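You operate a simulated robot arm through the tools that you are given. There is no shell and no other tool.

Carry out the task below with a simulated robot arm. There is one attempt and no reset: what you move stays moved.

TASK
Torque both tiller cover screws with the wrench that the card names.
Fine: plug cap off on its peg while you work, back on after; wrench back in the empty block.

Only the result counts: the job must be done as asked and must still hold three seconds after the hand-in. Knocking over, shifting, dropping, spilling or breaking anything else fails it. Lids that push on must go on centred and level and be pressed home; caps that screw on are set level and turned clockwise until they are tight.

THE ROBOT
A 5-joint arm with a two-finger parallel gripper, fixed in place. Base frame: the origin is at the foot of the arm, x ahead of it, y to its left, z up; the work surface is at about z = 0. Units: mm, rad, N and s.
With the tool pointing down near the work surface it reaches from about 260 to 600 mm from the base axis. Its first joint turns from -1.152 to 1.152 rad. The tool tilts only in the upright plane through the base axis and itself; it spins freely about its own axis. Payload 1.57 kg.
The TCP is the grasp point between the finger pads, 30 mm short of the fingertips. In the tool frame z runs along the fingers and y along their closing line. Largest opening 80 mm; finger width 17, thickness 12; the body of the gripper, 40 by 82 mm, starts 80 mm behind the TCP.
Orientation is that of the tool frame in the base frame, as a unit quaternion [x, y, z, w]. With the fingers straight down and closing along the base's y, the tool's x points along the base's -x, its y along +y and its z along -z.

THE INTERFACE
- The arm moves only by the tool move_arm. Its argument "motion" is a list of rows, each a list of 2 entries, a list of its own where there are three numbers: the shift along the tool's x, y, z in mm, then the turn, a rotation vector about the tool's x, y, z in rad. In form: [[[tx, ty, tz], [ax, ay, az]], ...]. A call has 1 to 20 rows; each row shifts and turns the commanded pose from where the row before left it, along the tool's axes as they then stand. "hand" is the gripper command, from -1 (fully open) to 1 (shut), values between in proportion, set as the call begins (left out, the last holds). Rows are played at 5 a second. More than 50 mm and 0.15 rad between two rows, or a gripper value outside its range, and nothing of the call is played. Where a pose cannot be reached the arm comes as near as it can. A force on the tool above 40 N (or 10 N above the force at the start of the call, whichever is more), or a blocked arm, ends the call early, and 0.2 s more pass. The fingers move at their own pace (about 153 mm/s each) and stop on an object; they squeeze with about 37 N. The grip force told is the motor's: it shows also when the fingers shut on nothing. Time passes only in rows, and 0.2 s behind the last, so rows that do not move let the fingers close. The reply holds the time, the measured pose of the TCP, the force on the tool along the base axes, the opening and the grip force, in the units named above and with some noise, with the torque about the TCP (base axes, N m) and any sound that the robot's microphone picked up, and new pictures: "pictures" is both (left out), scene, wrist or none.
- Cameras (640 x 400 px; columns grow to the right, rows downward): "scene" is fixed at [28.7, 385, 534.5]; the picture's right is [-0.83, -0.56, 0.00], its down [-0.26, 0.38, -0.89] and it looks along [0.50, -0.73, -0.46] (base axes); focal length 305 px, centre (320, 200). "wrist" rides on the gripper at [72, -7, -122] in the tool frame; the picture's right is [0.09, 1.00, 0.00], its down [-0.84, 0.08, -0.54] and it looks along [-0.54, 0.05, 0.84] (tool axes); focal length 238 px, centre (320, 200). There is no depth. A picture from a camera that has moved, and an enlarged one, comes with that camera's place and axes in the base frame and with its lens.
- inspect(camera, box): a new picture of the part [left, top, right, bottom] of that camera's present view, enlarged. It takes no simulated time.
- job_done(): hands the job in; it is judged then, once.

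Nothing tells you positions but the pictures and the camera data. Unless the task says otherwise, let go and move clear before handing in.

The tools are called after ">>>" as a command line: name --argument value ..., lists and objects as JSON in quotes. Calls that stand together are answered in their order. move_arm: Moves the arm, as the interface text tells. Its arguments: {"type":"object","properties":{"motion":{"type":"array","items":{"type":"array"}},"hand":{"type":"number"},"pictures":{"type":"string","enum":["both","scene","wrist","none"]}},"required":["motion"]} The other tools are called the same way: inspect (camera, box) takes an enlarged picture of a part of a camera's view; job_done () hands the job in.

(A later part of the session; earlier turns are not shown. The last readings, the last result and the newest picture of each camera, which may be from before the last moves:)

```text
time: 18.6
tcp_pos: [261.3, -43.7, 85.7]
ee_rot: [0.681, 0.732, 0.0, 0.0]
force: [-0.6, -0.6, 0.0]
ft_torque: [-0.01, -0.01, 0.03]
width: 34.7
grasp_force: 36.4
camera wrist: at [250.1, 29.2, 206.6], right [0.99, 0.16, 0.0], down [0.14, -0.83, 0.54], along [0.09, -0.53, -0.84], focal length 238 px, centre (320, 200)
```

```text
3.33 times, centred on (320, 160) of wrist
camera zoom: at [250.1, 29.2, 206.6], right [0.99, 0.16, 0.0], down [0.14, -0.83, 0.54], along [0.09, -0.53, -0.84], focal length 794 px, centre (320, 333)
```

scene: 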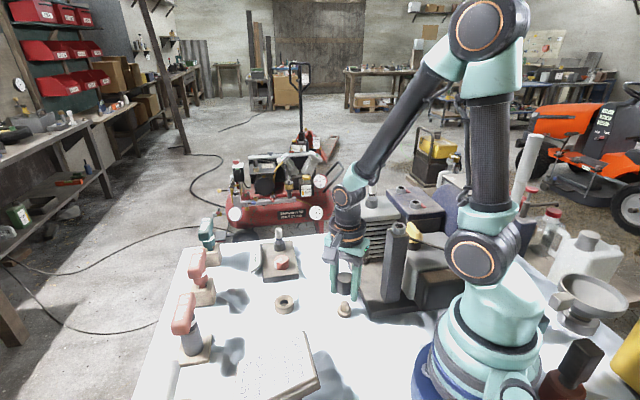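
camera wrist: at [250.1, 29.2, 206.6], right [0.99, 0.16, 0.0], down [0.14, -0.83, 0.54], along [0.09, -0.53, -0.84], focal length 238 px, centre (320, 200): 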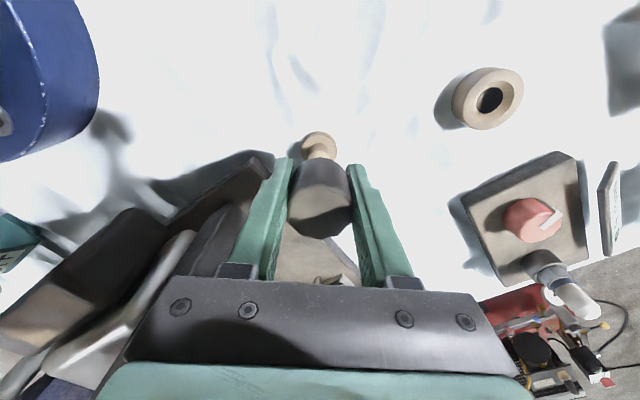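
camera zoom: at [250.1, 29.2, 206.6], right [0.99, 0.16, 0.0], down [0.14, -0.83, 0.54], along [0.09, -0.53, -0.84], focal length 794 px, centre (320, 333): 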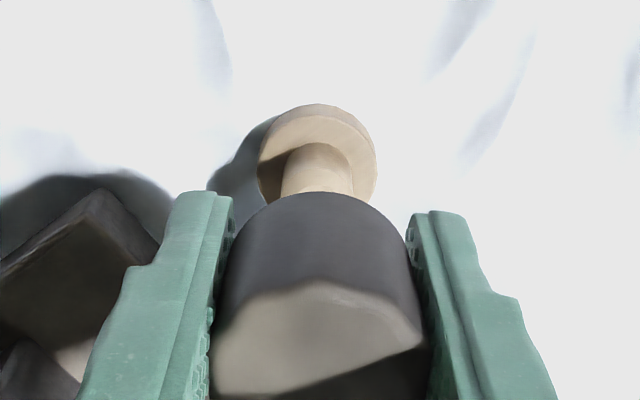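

Left-right is aligned, but the peg seems about 3 mm further toward -y. I'll shift, lower a little, and recheck.

>>> move_arm --motion '[[[-3, -0.7, 8], [0, 0, 0]], [[0, 0, 0], [0, 0, 0]], [[0, 0, 0], [0, 0, 0]]]'

>>> inspect --camera "scene" --box '[310, 260, 380, 320]'

>>> inspect --camera "wrist" --box '[280, 110, 360, 190]'

```text
time: 19.4
tcp_pos: [261.5, -46.6, 75.6]
ee_rot: [0.681, 0.732, 0.0, 0.0]
force: [-0.1, -0.7, -1.2]
ft_torque: [-0.01, 0.01, 0.01]
width: 34.8
grasp_force: 37.0
camera wrist: at [249.9, 26.5, 199.0], right [0.99, 0.16, 0.0], down [0.14, -0.83, 0.54], along [0.09, -0.53, -0.84], focal length 238 px, centre (320, 200)
```

scene: 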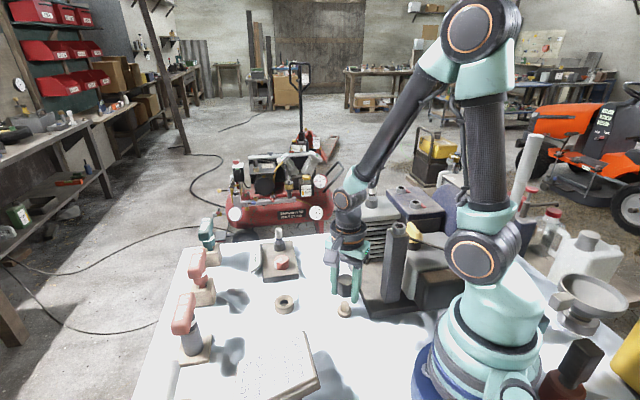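
wrist: 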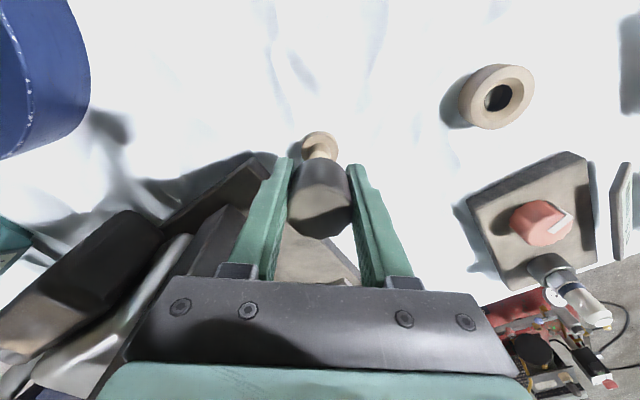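

```text
6.67 times, centred on (345, 290) of scene
camera zoom: at [28.7, 385.0, 534.5], right [-0.83, -0.56, 0.0], down [-0.26, 0.38, -0.89], along [0.5, -0.73, -0.46], focal length 2031 px, centre (153, -400)
```

zoom: 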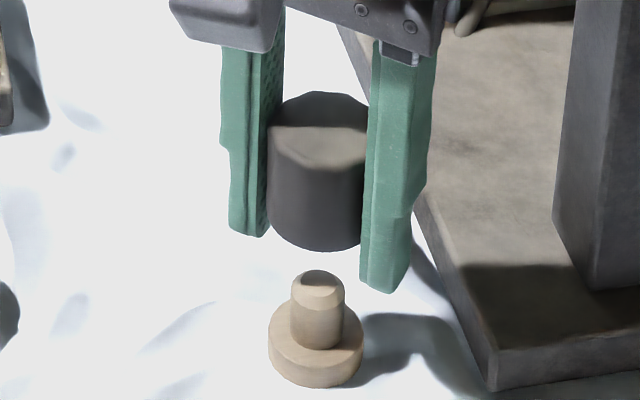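

```text
5.00 times, centred on (320, 150) of wrist
camera zoom: at [249.9, 26.5, 199.0], right [0.99, 0.16, 0.0], down [0.14, -0.83, 0.54], along [0.09, -0.53, -0.84], focal length 1192 px, centre (320, 450)
```

zoom: 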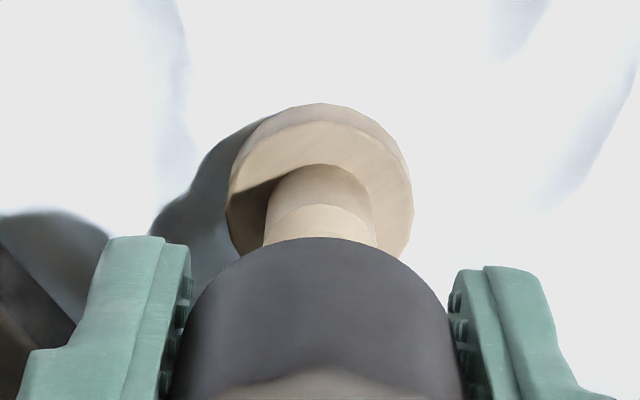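

Alignment is within about 1 mm. I'll nudge it and lower onto the peg gently.

>>> move_arm --motion '[[[-1.2, 0, 0], [0, 0, 0]], [[0, 0, 4], [0, 0, 0]], [[0, 0, 4], [0, 0, 0]], [[0, 0, 4], [0, 0, 0]], [[0, 0, 4], [0, 0, 0]], [[0, 0, 3], [0, 0, 0]], [[0, 0, 0], [0, 0, 0]]]'

>>> inspect --camera "scene" --box '[310, 260, 380, 320]'

```text
time: 21.0
tcp_pos: [261.4, -48.6, 57.4]
ee_rot: [0.681, 0.732, -0.001, -0.001]
force: [0.1, 0.3, -0.3]
ft_torque: [0.0, -0.02, 0.0]
width: 34.7
grasp_force: 37.1
camera wrist: at [250.0, 25.2, 179.9], right [0.99, 0.16, 0.0], down [0.14, -0.83, 0.54], along [0.09, -0.53, -0.84], focal length 238 px, centre (320, 200)
```

scene: 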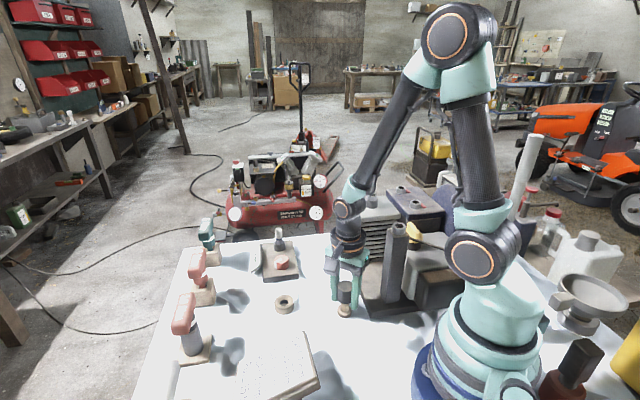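
wrist: 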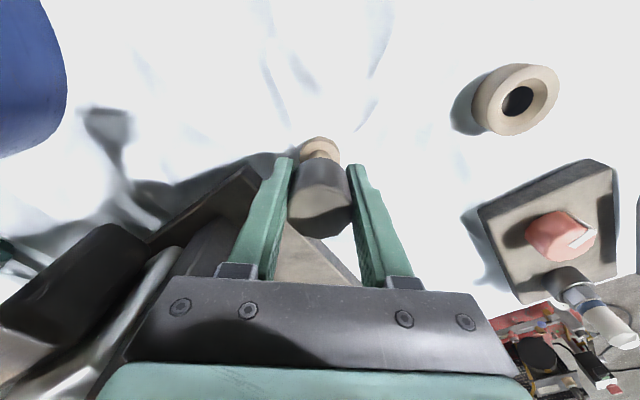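

```text
6.67 times, centred on (345, 290) of scene
camera zoom: at [28.7, 385.0, 534.5], right [-0.83, -0.56, 0.0], down [-0.26, 0.38, -0.89], along [0.5, -0.73, -0.46], focal length 2031 px, centre (153, -400)
```

zoom: 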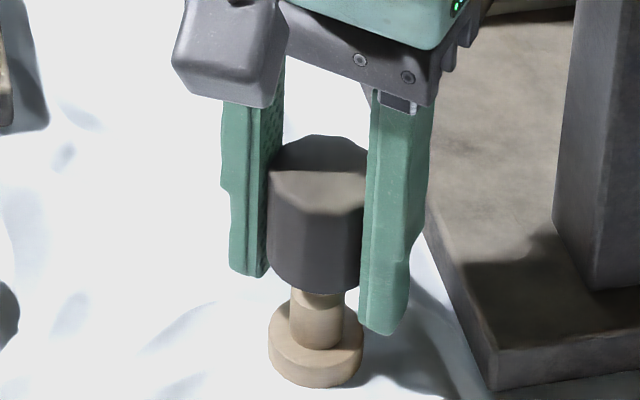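

>>> inspect --camera "wrist" --box '[280, 110, 360, 190]'

```text
5.00 times, centred on (320, 150) of wrist
camera zoom: at [250.0, 25.2, 179.9], right [0.99, 0.16, 0.0], down [0.14, -0.83, 0.54], along [0.09, -0.53, -0.84], focal length 1192 px, centre (320, 450)
```

zoom: 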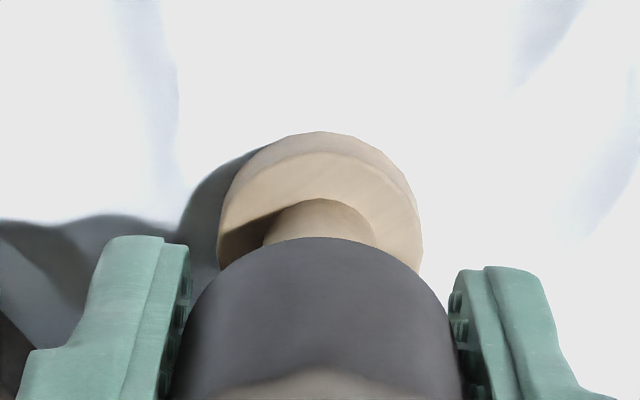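

The cap bottom turns out to be only about 15 mm below the TCP, so it is still above the stub at about z 29. I'll lower in small steps and watch the force.

>>> move_arm --motion '[[[0, 0, 3], [0, 0, 0]], [[0, 0, 3], [0, 0, 0]], [[0, 0, 3], [0, 0, 0]], [[0, 0, 0], [0, 0, 0]], [[0, 0, 2], [0, 0, 0]], [[0, 0, 2], [0, 0, 0]], [[0, 0, 0], [0, 0, 0]]]'

>>> inspect --camera "scene" --box '[310, 260, 380, 320]'

>>> inspect --camera "wrist" --box '[280, 110, 360, 190]'

```text
time: 22.6
tcp_pos: [261.7, -48.9, 46.5]
ee_rot: [0.682, 0.732, 0.0, -0.001]
force: [-0.7, -0.1, 0.3]
ft_torque: [-0.02, -0.01, 0.01]
width: 34.7
grasp_force: 36.9
camera wrist: at [250.6, 25.3, 167.2], right [0.99, 0.16, 0.0], down [0.14, -0.83, 0.54], along [0.09, -0.53, -0.84], focal length 238 px, centre (320, 200)
```

scene: 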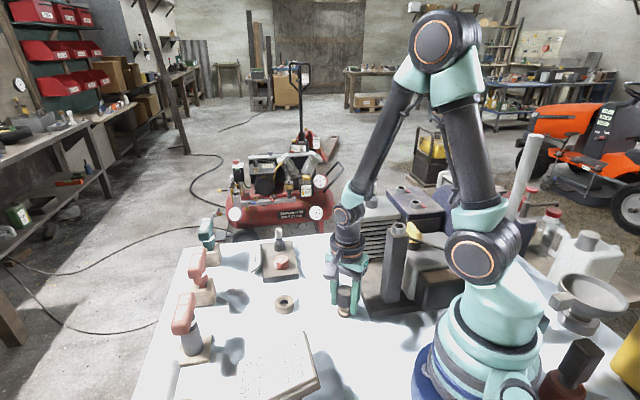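
wrist: 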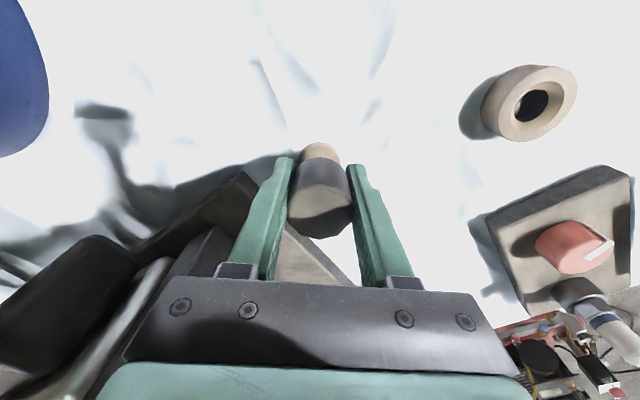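

```text
6.67 times, centred on (345, 290) of scene
camera zoom: at [28.7, 385.0, 534.5], right [-0.83, -0.56, 0.0], down [-0.26, 0.38, -0.89], along [0.5, -0.73, -0.46], focal length 2031 px, centre (153, -400)
```

zoom: 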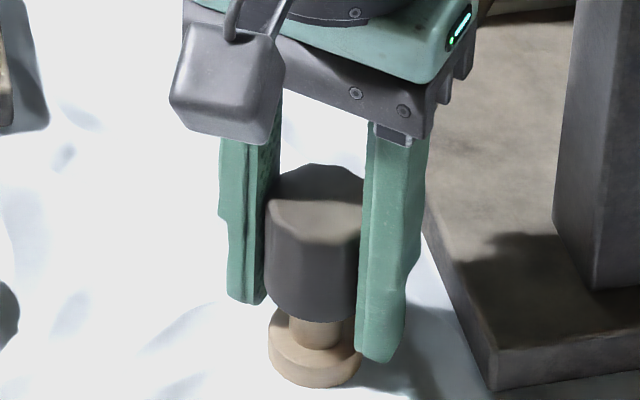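

```text
5.00 times, centred on (320, 150) of wrist
camera zoom: at [250.6, 25.3, 167.2], right [0.99, 0.16, 0.0], down [0.14, -0.83, 0.54], along [0.09, -0.53, -0.84], focal length 1192 px, centre (320, 450)
```

zoom: 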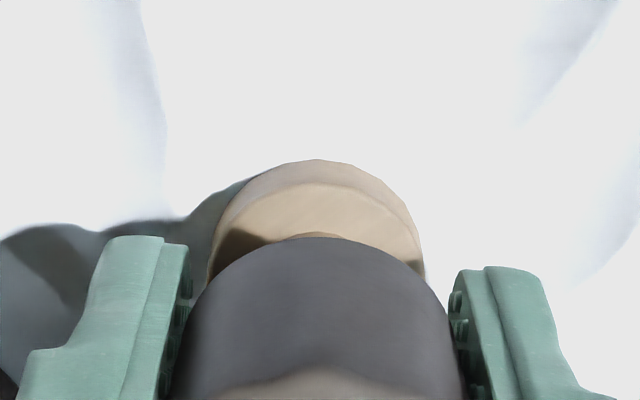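

The right finger hid part of the cap's edge in the scene view. With that corrected, the cap should sit about 2 mm further toward +y. I'll shift and continue down.

>>> move_arm --motion '[[[2, 0, 0], [0, 0, 0]], [[0, 0, 0], [0, 0, 0]], [[0, 0, 2], [0, 0, 0]], [[0, 0, 2], [0, 0, 0]], [[0, 0, 2], [0, 0, 0]], [[0, 0, 0], [0, 0, 0]]]'

>>> inspect --camera "scene" --box '[310, 260, 380, 320]'

>>> inspect --camera "wrist" --box '[280, 110, 360, 190]'

```text
time: 24.0
tcp_pos: [260.6, -45.5, 38.8]
ee_rot: [0.682, 0.732, 0.0, 0.0]
force: [0.2, -0.1, -0.5]
ft_torque: [-0.02, 0.01, -0.04]
width: 35.1
grasp_force: 37.6
camera wrist: at [250.0, 27.3, 161.0], right [0.99, 0.16, 0.0], down [0.14, -0.83, 0.54], along [0.09, -0.53, -0.84], focal length 238 px, centre (320, 200)
```

scene: 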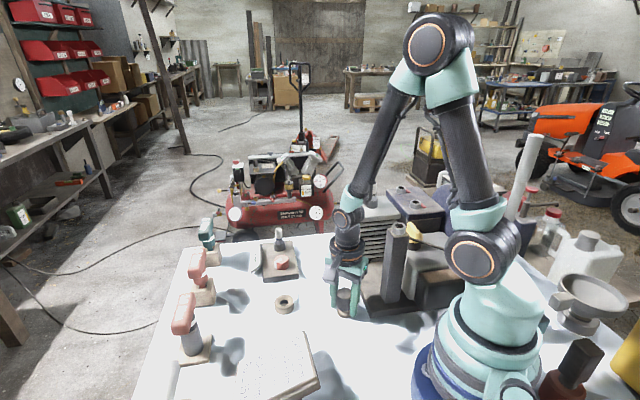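
wrist: 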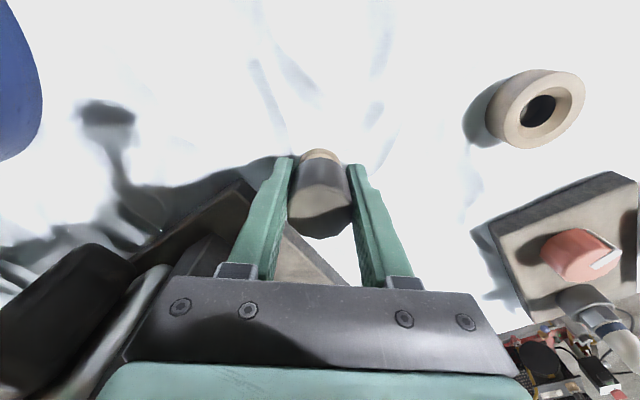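

```text
6.67 times, centred on (345, 290) of scene
camera zoom: at [28.7, 385.0, 534.5], right [-0.83, -0.56, 0.0], down [-0.26, 0.38, -0.89], along [0.5, -0.73, -0.46], focal length 2031 px, centre (153, -400)
```

zoom: 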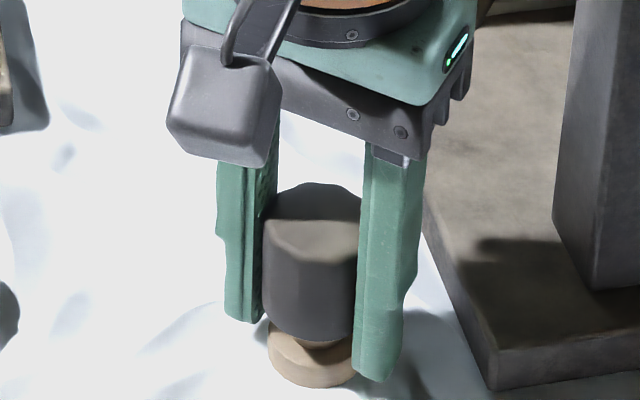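

```text
5.00 times, centred on (320, 150) of wrist
camera zoom: at [250.0, 27.3, 161.0], right [0.99, 0.16, 0.0], down [0.14, -0.83, 0.54], along [0.09, -0.53, -0.84], focal length 1192 px, centre (320, 450)
```

zoom: 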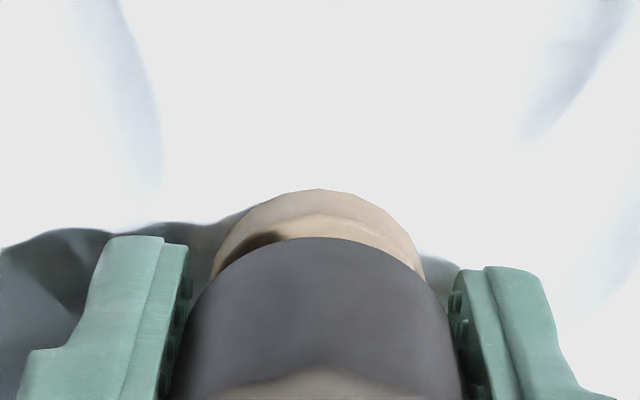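

There is no resistance and the stub has started into the cap. I'll go a few mm lower, keeping the fingertips off the table.

>>> move_arm --motion '[[[0, 0, 2], [0, 0, 0]], [[0, 0, 2], [0, 0, 0]], [[0, 0, 0], [0, 0, 0]]]'

>>> inspect --camera "scene" --box '[310, 260, 380, 320]'

```text
time: 24.8
tcp_pos: [262.0, -45.5, 35.9]
ee_rot: [0.681, 0.732, -0.001, 0.0]
force: [0.0, 0.0, -1.2]
ft_torque: [0.0, 0.0, 0.03]
width: 34.6
grasp_force: 37.0
camera wrist: at [250.1, 27.2, 156.9], right [0.99, 0.16, 0.0], down [0.14, -0.83, 0.54], along [0.09, -0.53, -0.84], focal length 238 px, centre (320, 200)
```

scene: 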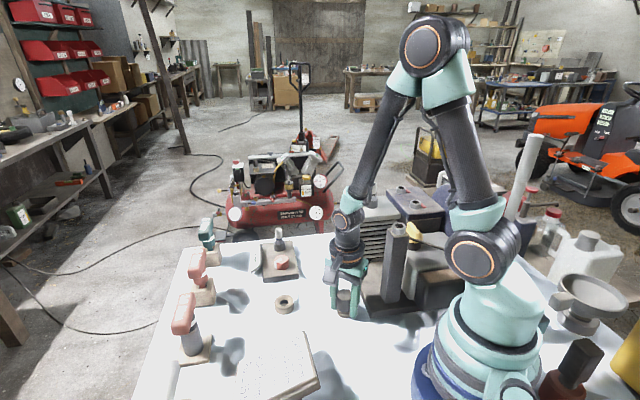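
wrist: 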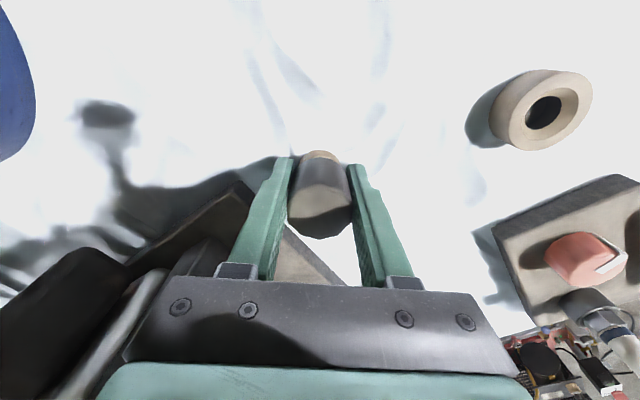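

```text
6.67 times, centred on (345, 290) of scene
camera zoom: at [28.7, 385.0, 534.5], right [-0.83, -0.56, 0.0], down [-0.26, 0.38, -0.89], along [0.5, -0.73, -0.46], focal length 2031 px, centre (153, -400)
```

zoom: 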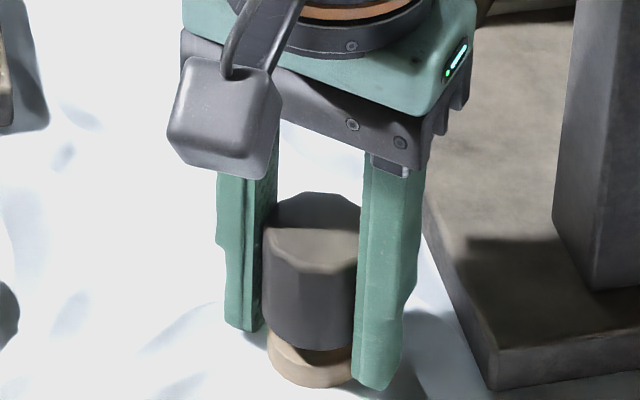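

>>> move_arm --motion '[[[0, 0, 2], [0, 0, 0]], [[0, 0, 1.5], [0, 0, 0]], [[0, 0, 0], [0, 0, 0]]]' --pictures "none"

>>> inspect --camera "scene" --box '[310, 260, 380, 320]'

```text
time: 25.6
tcp_pos: [259.9, -46.5, 31.8]
ee_rot: [0.681, 0.732, -0.001, 0.0]
force: [-0.3, -0.2, -0.3]
ft_torque: [-0.03, 0.02, 0.0]
width: 34.7
grasp_force: 37.7
```

```text
6.67 times, centred on (345, 290) of scene
camera zoom: at [28.7, 385.0, 534.5], right [-0.83, -0.56, 0.0], down [-0.26, 0.38, -0.89], along [0.5, -0.73, -0.46], focal length 2031 px, centre (153, -400)
```

zoom: 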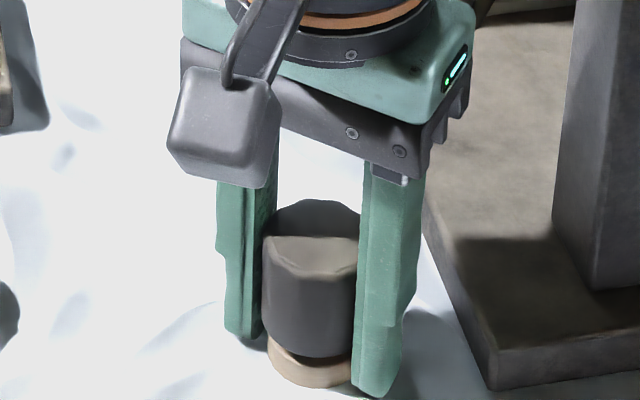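

The cap is about 4 mm above its seat with the stub well inside. I'll open the fingers a little.

>>> move_arm --motion '[[[0, 0, 0], [0, 0, 0]], [[0, 0, 0], [0, 0, 0]]]' --hand -0.2

>>> inspect --camera "scene" --box '[310, 260, 380, 320]'

>>> inspect --camera "wrist" --box '[280, 120, 360, 240]'

```text
time: 26.2
tcp_pos: [261.1, -45.9, 31.7]
ee_rot: [0.681, 0.732, 0.0, 0.0]
force: [-0.3, 0.2, -0.2]
ft_torque: [0.04, -0.02, -0.02]
width: 48.2
grasp_force: 0.0
camera wrist: at [250.1, 27.1, 153.6], right [0.99, 0.16, 0.0], down [0.14, -0.83, 0.54], along [0.09, -0.53, -0.84], focal length 238 px, centre (320, 200)
```

scene: 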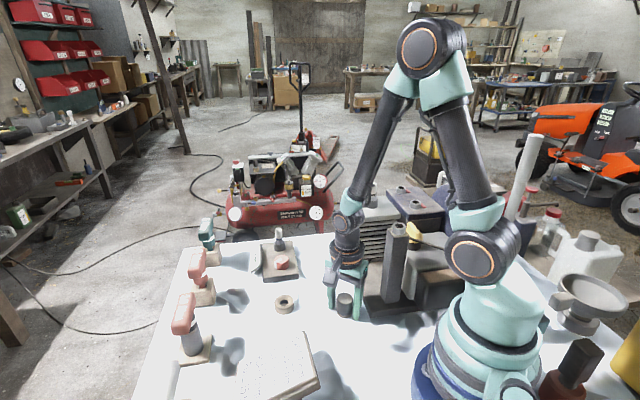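
wrist: 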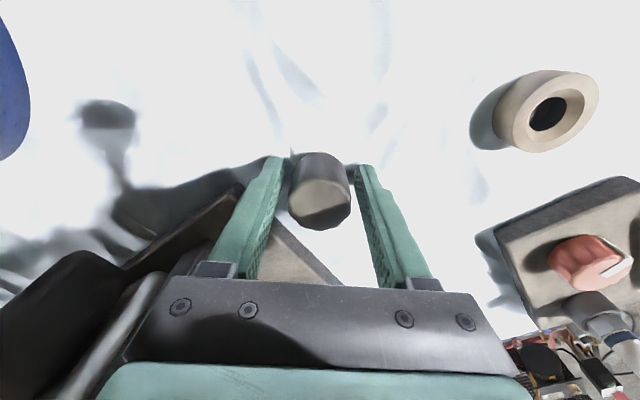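

```text
6.67 times, centred on (345, 290) of scene
camera zoom: at [28.7, 385.0, 534.5], right [-0.83, -0.56, 0.0], down [-0.26, 0.38, -0.89], along [0.5, -0.73, -0.46], focal length 2031 px, centre (153, -400)
```

zoom: 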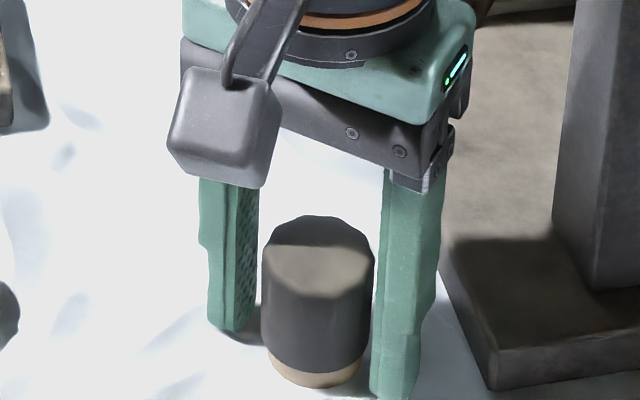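

```text
3.33 times, centred on (320, 180) of wrist
camera zoom: at [250.1, 27.1, 153.6], right [0.99, 0.16, 0.0], down [0.14, -0.83, 0.54], along [0.09, -0.53, -0.84], focal length 794 px, centre (320, 267)
```

zoom: 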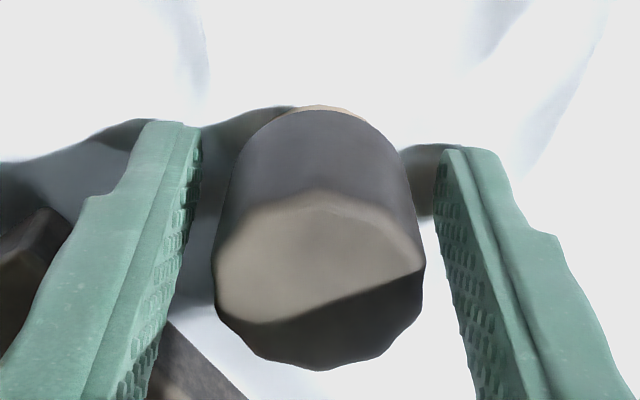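

The cap is seated level on the peg. Next I'll lift clear, turn the hand to suit the wrench bar and move over the 6 Nm wrench.

>>> move_arm --motion '[[[0, 0, -40], [0, 0, 0]], [[0, 0, -48], [0, 0, 0]], [[0, 0, -48], [0, 0, 0]], [[0, 0, -48], [0, 0, 0]], [[0, 0, 0], [0, 0, -0.15]], [[0, 0, 0], [0, 0, -0.15]], [[0, 0, 0], [0, 0, -0.15]], [[0, 0, 0], [0, 0, -0.15]], [[0, 0, 0], [0, 0, -0.15]], [[-15, 42.7, 0], [0, 0, 0]], [[-15, 42.7, 0], [0, 0, 0]], [[-15, 42.7, 0], [0, 0, 0]], [[-15, 42.7, 0], [0, 0, 0]], [[-15, 42.7, 0], [0, 0, 0]], [[0, 0, 0], [0, 0, 0]]]'

>>> inspect --camera "wrist" --box '[240, 120, 400, 220]'

>>> inspect --camera "scene" --box '[310, 200, 400, 330]'

```text
time: 29.4
tcp_pos: [462.4, 58.3, 216.4]
ee_rot: [0.367, 0.93, 0.0, 0.0]
force: [-0.6, -0.1, -1.0]
ft_torque: [-0.01, 0.01, 0.0]
width: 47.8
grasp_force: 0.0
camera wrist: at [405.4, 104.3, 338.3], right [0.61, 0.79, 0.0], down [0.67, -0.51, 0.54], along [0.43, -0.33, -0.84], focal length 238 px, centre (320, 200)
```

scene: 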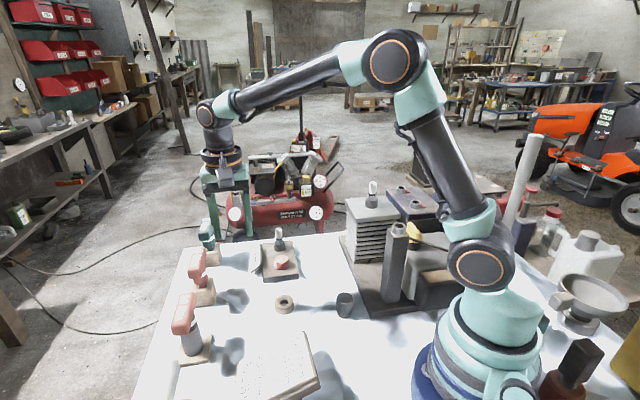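
wrist: 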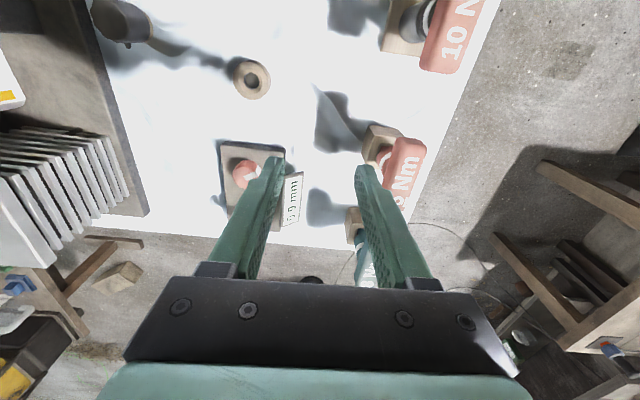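

```text
4.00 times, centred on (320, 170) of wrist
camera zoom: at [405.4, 104.3, 338.3], right [0.61, 0.79, 0.0], down [0.67, -0.51, 0.54], along [0.43, -0.33, -0.84], focal length 953 px, centre (320, 320)
```

zoom: 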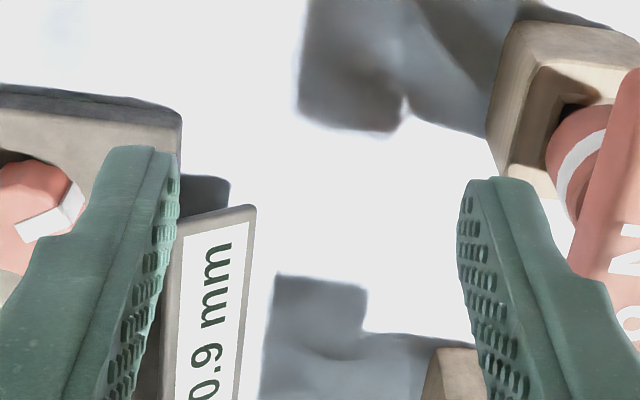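

```text
3.08 times, centred on (355, 265) of scene
camera zoom: at [28.7, 385.1, 534.5], right [-0.83, -0.56, 0.0], down [-0.26, 0.38, -0.89], along [0.5, -0.73, -0.46], focal length 937 px, centre (212, 0)
```

zoom: 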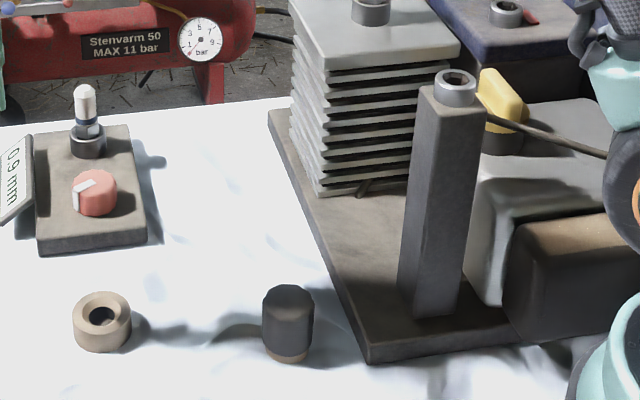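

I'll move over the 6 Nm handle with the hand open.

>>> move_arm --motion '[[[-9, 29.5, 0], [0, 0, 0]], [[-9, 29.5, 0], [0, 0, 0]], [[-8, 29.5, 0], [0, 0, 0]], [[0, 0, 0], [0, 0, 0]], [[0, 0, 0], [0, 0, 0]]]' --hand -1

>>> inspect --camera "wrist" --box '[220, 100, 420, 225]'

>>> inspect --camera "scene" --box '[150, 130, 270, 320]'

```text
time: 30.6
tcp_pos: [541.9, 108.0, 216.6]
ee_rot: [0.366, 0.93, 0.0, 0.0]
force: [-0.5, 0.7, 0.4]
ft_torque: [-0.01, -0.01, 0.01]
width: 80.0
grasp_force: 0.0
camera wrist: at [484.3, 152.7, 337.9], right [0.61, 0.79, 0.0], down [0.67, -0.51, 0.54], along [0.43, -0.33, -0.84], focal length 238 px, centre (320, 200)
```

scene: 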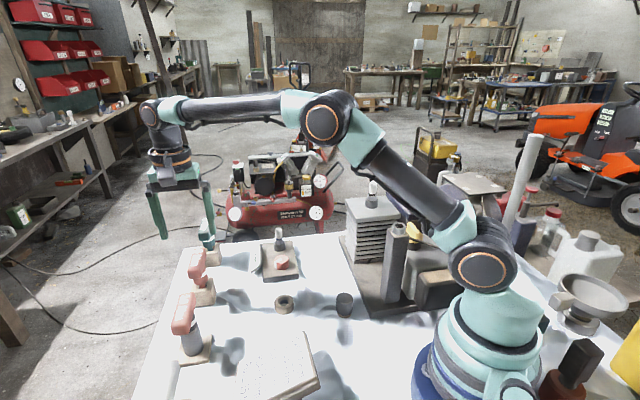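
wrist: 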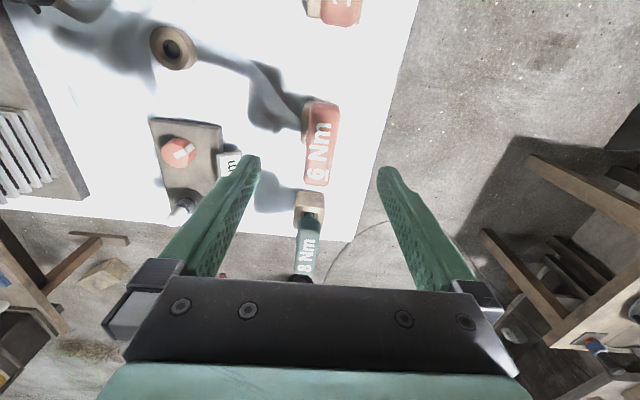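

```text
3.20 times, centred on (320, 162) of wrist
camera zoom: at [484.3, 152.7, 337.9], right [0.61, 0.79, 0.0], down [0.67, -0.51, 0.54], along [0.43, -0.33, -0.84], focal length 763 px, centre (320, 320)
```

zoom: 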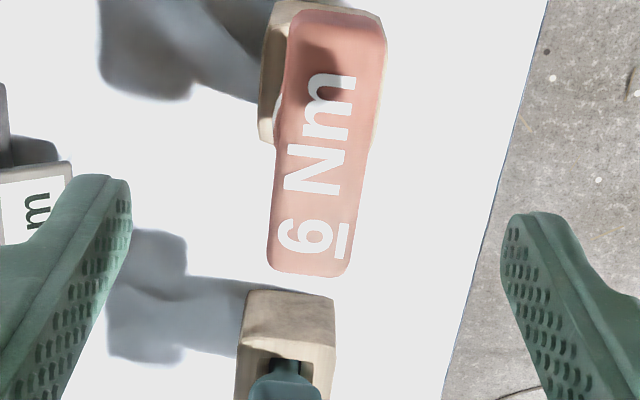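

```text
2.11 times, centred on (210, 225) of scene
camera zoom: at [28.7, 385.0, 534.5], right [-0.83, -0.56, 0.0], down [-0.26, 0.38, -0.89], along [0.5, -0.73, -0.46], focal length 641 px, centre (552, 147)
```

zoom: 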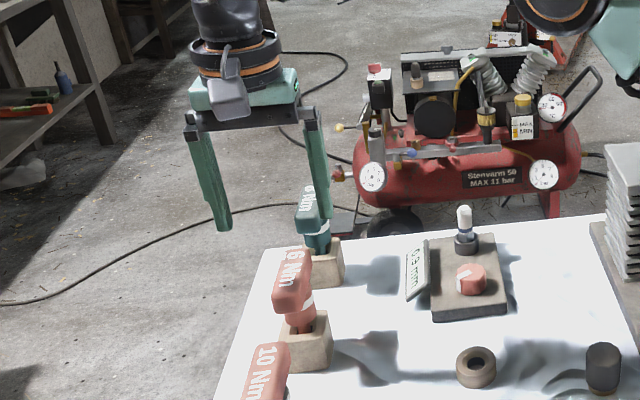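

The hand's yaw matches the bar, at 136.9°. The handle is centred at about (550.5,102) with its top near z 113. I'll shift and lower part of the way.

>>> move_arm --motion '[[[-10.4, 1.5, 30], [0, 0, 0]], [[0, 0, 30], [0, 0, 0]], [[0, 0, 0], [0, 0, 0]], [[0, 0, 0], [0, 0, 0]]]' --hand -1

>>> inspect --camera "wrist" --box '[220, 100, 420, 225]'

>>> inspect --camera "scene" --box '[150, 190, 270, 310]'

```text
time: 31.6
tcp_pos: [549.5, 100.6, 154.2]
ee_rot: [0.366, 0.931, -0.001, 0.0]
force: [0.5, -0.3, -1.0]
ft_torque: [-0.03, 0.02, -0.02]
width: 80.1
grasp_force: 0.0
camera wrist: at [493.0, 146.4, 277.2], right [0.61, 0.79, 0.0], down [0.67, -0.51, 0.54], along [0.43, -0.33, -0.84], focal length 238 px, centre (320, 200)
```

scene: 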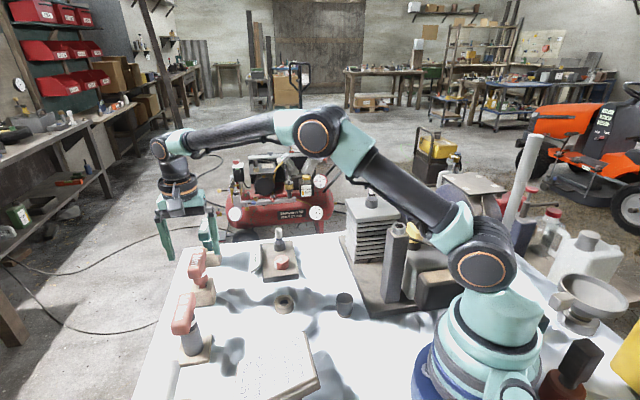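
wrist: 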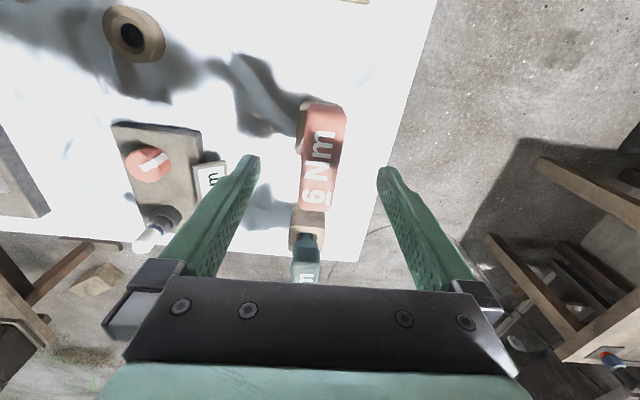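

```text
3.20 times, centred on (320, 162) of wrist
camera zoom: at [493.0, 146.4, 277.2], right [0.61, 0.79, 0.0], down [0.67, -0.51, 0.54], along [0.43, -0.33, -0.84], focal length 763 px, centre (320, 320)
```

zoom: 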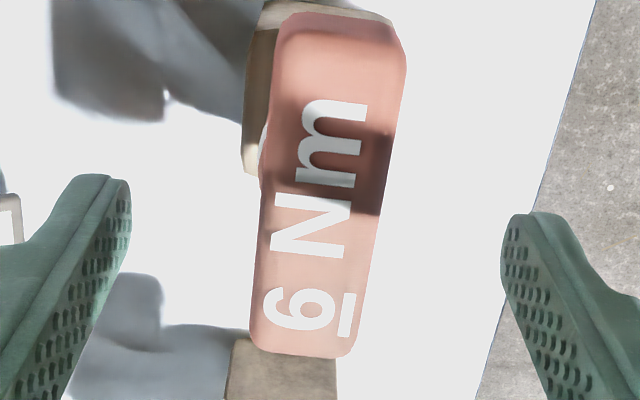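

```text
3.33 times, centred on (210, 250) of scene
camera zoom: at [28.7, 385.0, 534.5], right [-0.83, -0.56, 0.0], down [-0.26, 0.38, -0.89], along [0.5, -0.73, -0.46], focal length 1016 px, centre (687, 33)
```

zoom: 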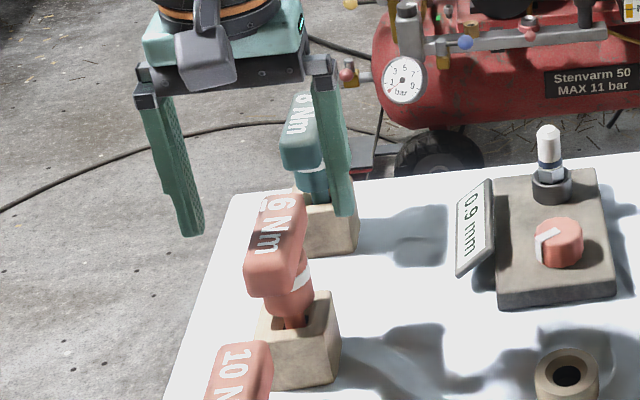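

The handle lies centred between the fingers. I'll lower to grip height at about z 106 and check.

>>> move_arm --motion '[[[0, 2, 16], [0, 0, 0]], [[0, 0, 16], [0, 0, 0]], [[0, 0, 14], [0, 0, 0]], [[0, 0, 0], [0, 0, 0]]]' --hand -1

>>> inspect --camera "wrist" --box '[220, 100, 420, 260]'

>>> inspect --camera "scene" --box '[150, 190, 270, 310]'

```text
time: 32.6
tcp_pos: [551.3, 102.1, 108.9]
ee_rot: [0.366, 0.93, 0.0, -0.001]
force: [0.2, 0.6, -0.4]
ft_torque: [0.0, 0.01, 0.01]
width: 80.0
grasp_force: 0.0
camera wrist: at [494.0, 147.9, 231.3], right [0.61, 0.79, 0.0], down [0.67, -0.51, 0.54], along [0.43, -0.33, -0.84], focal length 238 px, centre (320, 200)
```

scene: 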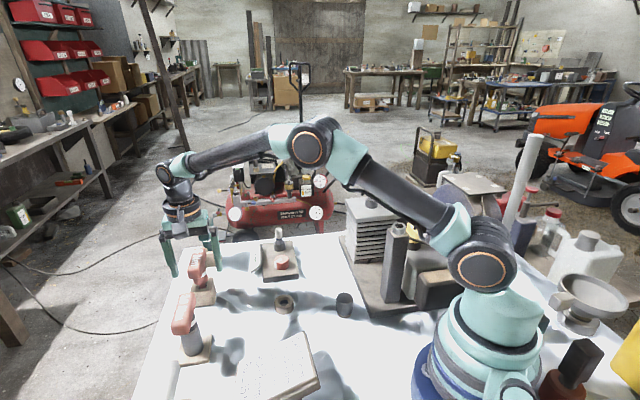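
wrist: 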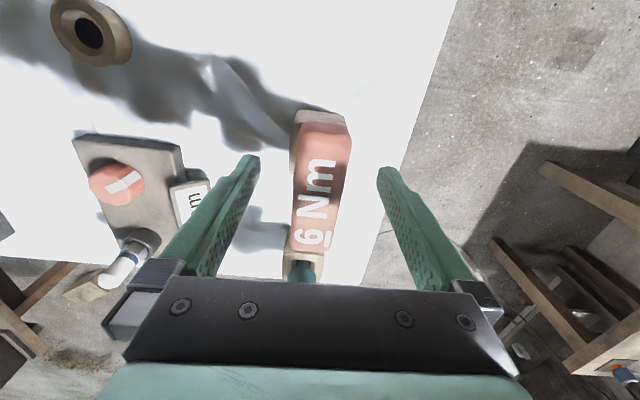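

```text
2.50 times, centred on (320, 180) of wrist
camera zoom: at [494.0, 147.9, 231.3], right [0.61, 0.79, 0.0], down [0.67, -0.51, 0.54], along [0.43, -0.33, -0.84], focal length 596 px, centre (320, 250)
```

zoom: 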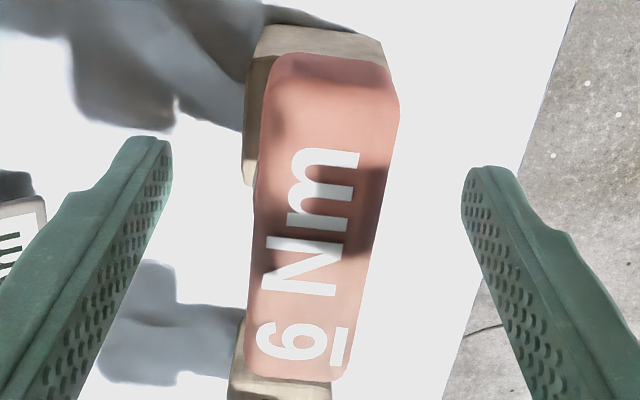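

```text
3.33 times, centred on (210, 250) of scene
camera zoom: at [28.7, 385.0, 534.5], right [-0.83, -0.56, 0.0], down [-0.26, 0.38, -0.89], along [0.5, -0.73, -0.46], focal length 1016 px, centre (687, 33)
```

zoom: 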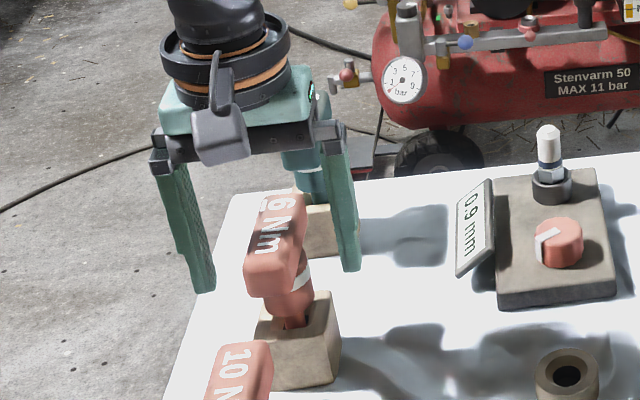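

The hand is aligned with the bar and centred. I'll close on the handle.

>>> move_arm --motion '[[[0, 0, 0], [0, 0, 0]], [[0, 0, 0], [0, 0, 0]], [[0, 0, 0], [0, 0, 0]]]' --hand 1

>>> inspect --camera "wrist" --box '[220, 100, 420, 260]'

>>> inspect --camera "scene" --box '[150, 210, 250, 310]'

```text
time: 33.4
tcp_pos: [550.1, 102.6, 110.8]
ee_rot: [0.367, 0.93, 0.0, 0.0]
force: [-1.1, -0.9, 0.4]
ft_torque: [-0.16, 0.08, -0.04]
width: 31.2
grasp_force: 36.7
camera wrist: at [494.0, 147.7, 231.6], right [0.61, 0.79, 0.0], down [0.67, -0.51, 0.54], along [0.43, -0.33, -0.84], focal length 238 px, centre (320, 200)
```

scene: 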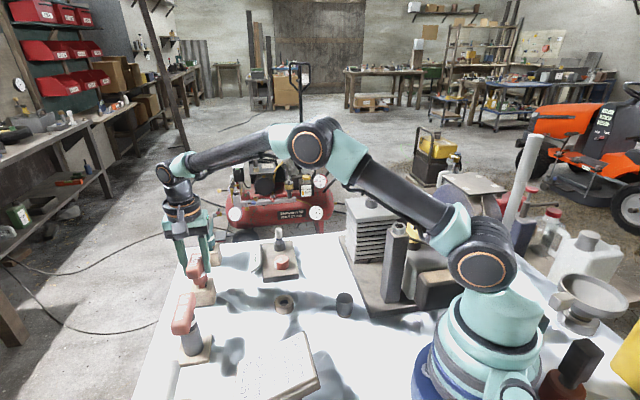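
wrist: 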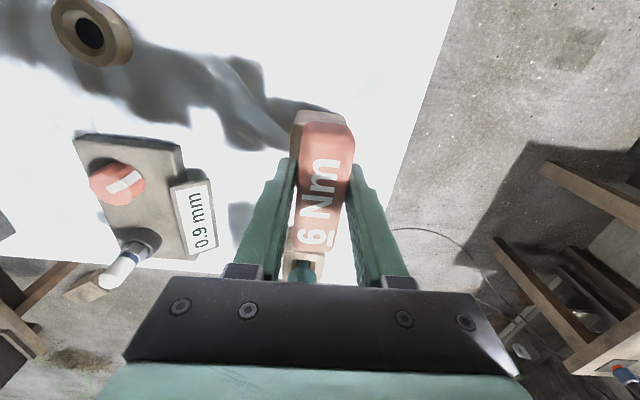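

```text
2.50 times, centred on (320, 180) of wrist
camera zoom: at [494.0, 147.7, 231.6], right [0.61, 0.79, 0.0], down [0.67, -0.51, 0.54], along [0.43, -0.33, -0.84], focal length 596 px, centre (320, 250)
```

zoom: 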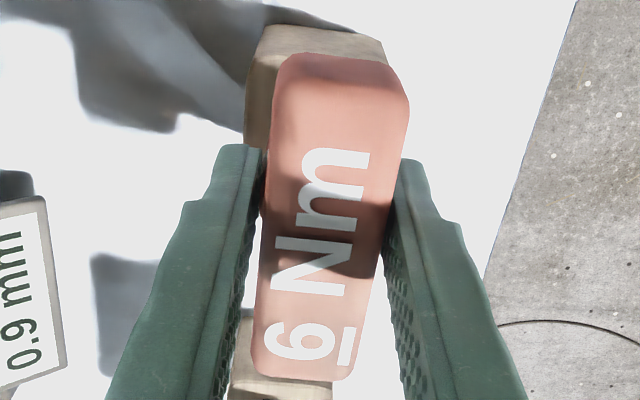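

```text
4.00 times, centred on (200, 260) of scene
camera zoom: at [28.7, 385.0, 534.5], right [-0.83, -0.56, 0.0], down [-0.26, 0.38, -0.89], along [0.5, -0.73, -0.46], focal length 1219 px, centre (800, -40)
```

zoom: 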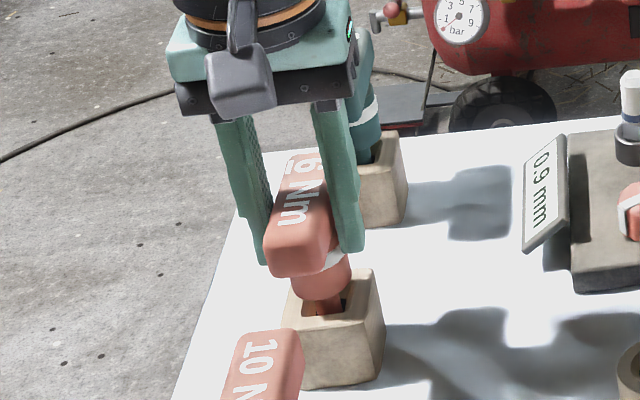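

The wrench is gripped, 31 mm wide. I'll lift it straight up out of the block.

>>> move_arm --motion '[[[0, 0, -5], [0, 0, 0]], [[0, 0, -10], [0, 0, 0]], [[0, 0, -15], [0, 0, 0]], [[0, 0, -20], [0, 0, 0]], [[0, 0, -25], [0, 0, 0]], [[0, 0, -25], [0, 0, 0]], [[0, 0, 0], [0, 0, 0]]]'

>>> inspect --camera "wrist" --box '[220, 100, 420, 260]'

>>> inspect --camera "scene" --box '[150, 160, 270, 310]'

```text
time: 35.0
tcp_pos: [551.2, 101.5, 209.3]
ee_rot: [0.366, 0.93, 0.001, 0.0]
force: [-0.7, -0.4, -1.6]
ft_torque: [0.01, 0.03, 0.02]
width: 30.8
grasp_force: 36.7
camera wrist: at [494.5, 148.6, 331.6], right [0.61, 0.79, 0.0], down [0.67, -0.51, 0.54], along [0.43, -0.33, -0.84], focal length 238 px, centre (320, 200)
```

scene: 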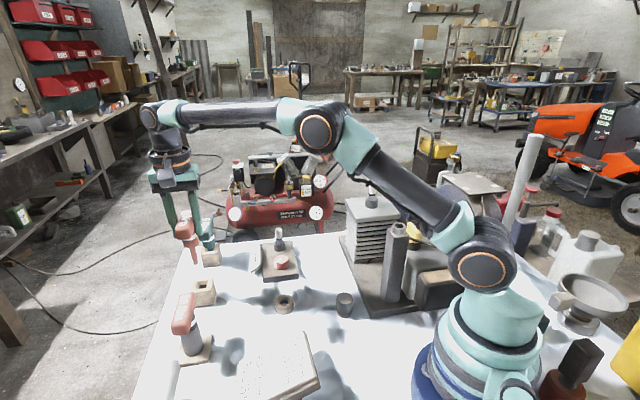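
wrist: 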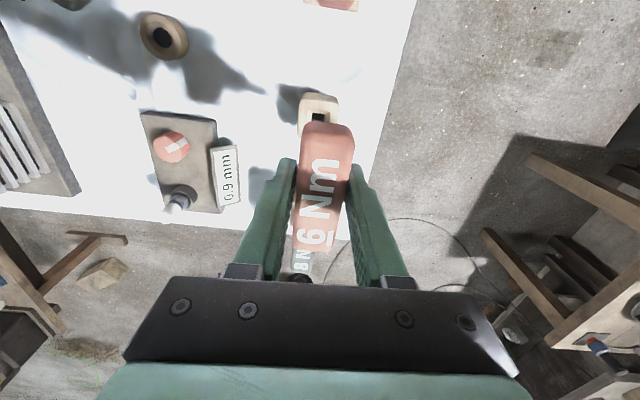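

```text
2.50 times, centred on (320, 180) of wrist
camera zoom: at [494.5, 148.6, 331.6], right [0.61, 0.79, 0.0], down [0.67, -0.51, 0.54], along [0.43, -0.33, -0.84], focal length 596 px, centre (320, 250)
```

zoom: 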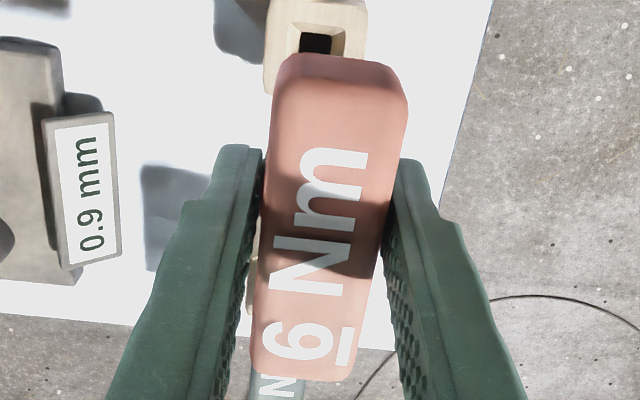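

```text
2.67 times, centred on (210, 235) of scene
camera zoom: at [28.7, 385.0, 534.5], right [-0.83, -0.56, 0.0], down [-0.26, 0.38, -0.89], along [0.5, -0.73, -0.46], focal length 812 px, centre (613, 107)
```

zoom: 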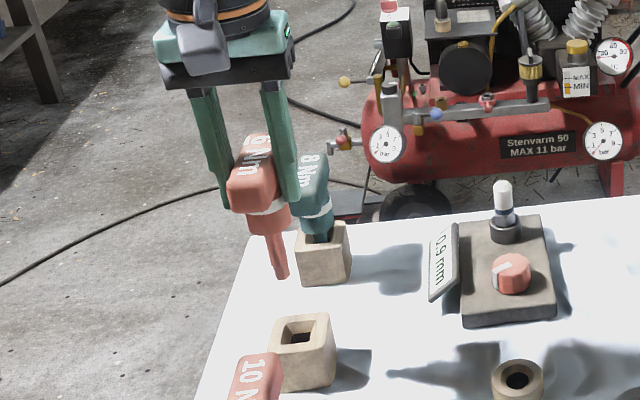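

The wrench is out, with its tip about 105 mm below the TCP. I'll lift high and carry it over to the tiller cover to measure the screws.

>>> move_arm --motion '[[[0, 0, -47], [0, 0, 0]], [[0, 0, -47], [0, 0, 0]], [[0, 0, -47], [0, 0, 0]], [[-9.7, -40.3, 0], [0, 0, 0]], [[-9.7, -40.3, 0], [0, 0, 0]], [[-9.7, -40.3, 0], [0, 0, 0]], [[-9.7, -40.3, 0], [0, 0, 0]], [[-9.7, -40.3, 0], [0, 0, 0]], [[-9.7, -40.3, 0], [0, 0, 0]], [[-9.7, -40.3, 0], [0, 0, 0]], [[-9.7, -40.3, 0], [0, 0, 0]], [[-9.7, -40.3, 0], [0, 0, 0]], [[-9.7, -40.3, 0], [0, 0, 0]], [[-9.7, -40.3, 0], [0, 0, 0]], [[-9.7, -40.3, 0], [0, 0, 0]], [[-9.7, -40.3, 0], [0, 0, 0]], [[0, 0, 0], [0, 0, 0]], [[0, 0, 0], [0, 0, 0]]]'

>>> inspect --camera "wrist" --box '[240, 10, 400, 130]'

>>> inspect --camera "scene" --box '[340, 100, 480, 240]'

```text
time: 38.8
tcp_pos: [264.5, -370.5, 339.0]
ee_rot: [0.368, 0.93, 0.0, 0.0]
force: [-0.5, -0.2, -1.6]
ft_torque: [-0.02, 0.01, -0.01]
width: 30.9
grasp_force: 36.9
out of reach, approached as far as the arm can: row 2, 3
camera wrist: at [207.1, -325.6, 461.0], right [0.61, 0.79, 0.0], down [0.67, -0.51, 0.54], along [0.43, -0.33, -0.84], focal length 238 px, centre (320, 200)
```

scene: 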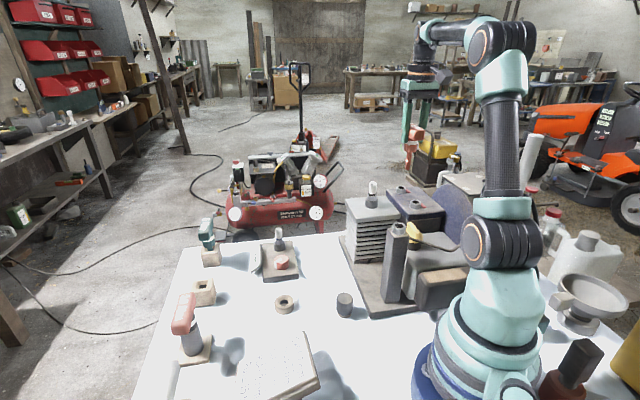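
wrist: 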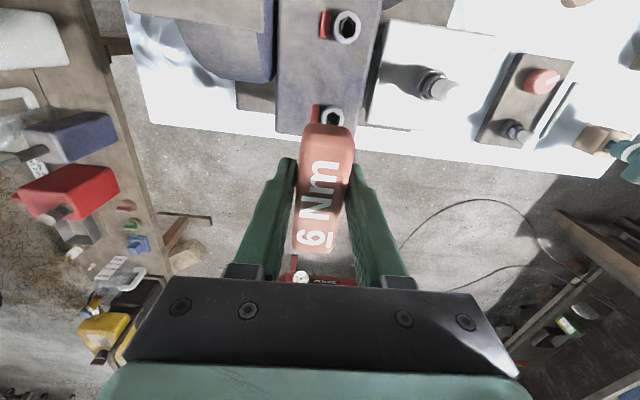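

```text
3.33 times, centred on (320, 70) of wrist
camera zoom: at [207.1, -325.6, 461.0], right [0.61, 0.79, 0.0], down [0.67, -0.51, 0.54], along [0.43, -0.33, -0.84], focal length 794 px, centre (320, 633)
```

zoom: 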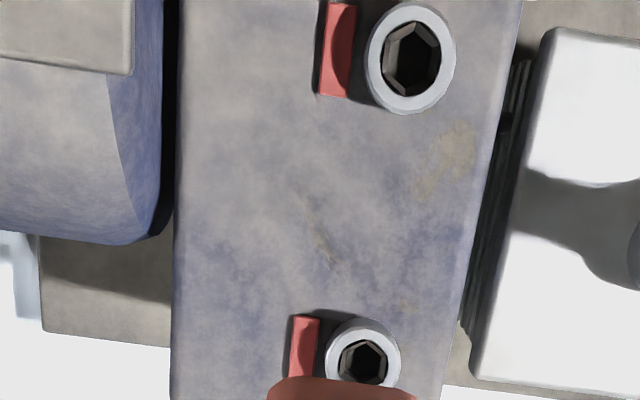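

```text
2.86 times, centred on (410, 170) of scene
camera zoom: at [28.7, 385.0, 534.5], right [-0.83, -0.56, 0.0], down [-0.26, 0.38, -0.89], along [0.5, -0.73, -0.46], focal length 870 px, centre (63, 286)
```

zoom: 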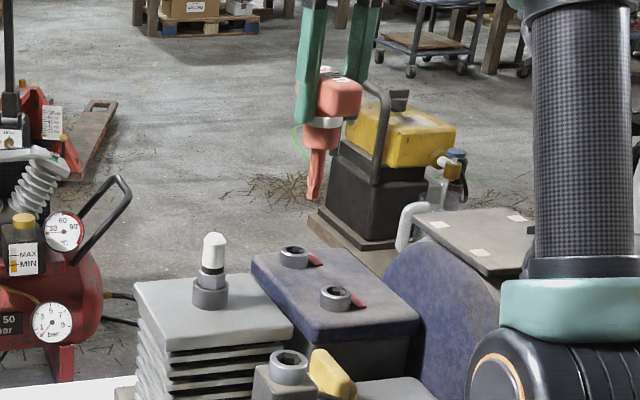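

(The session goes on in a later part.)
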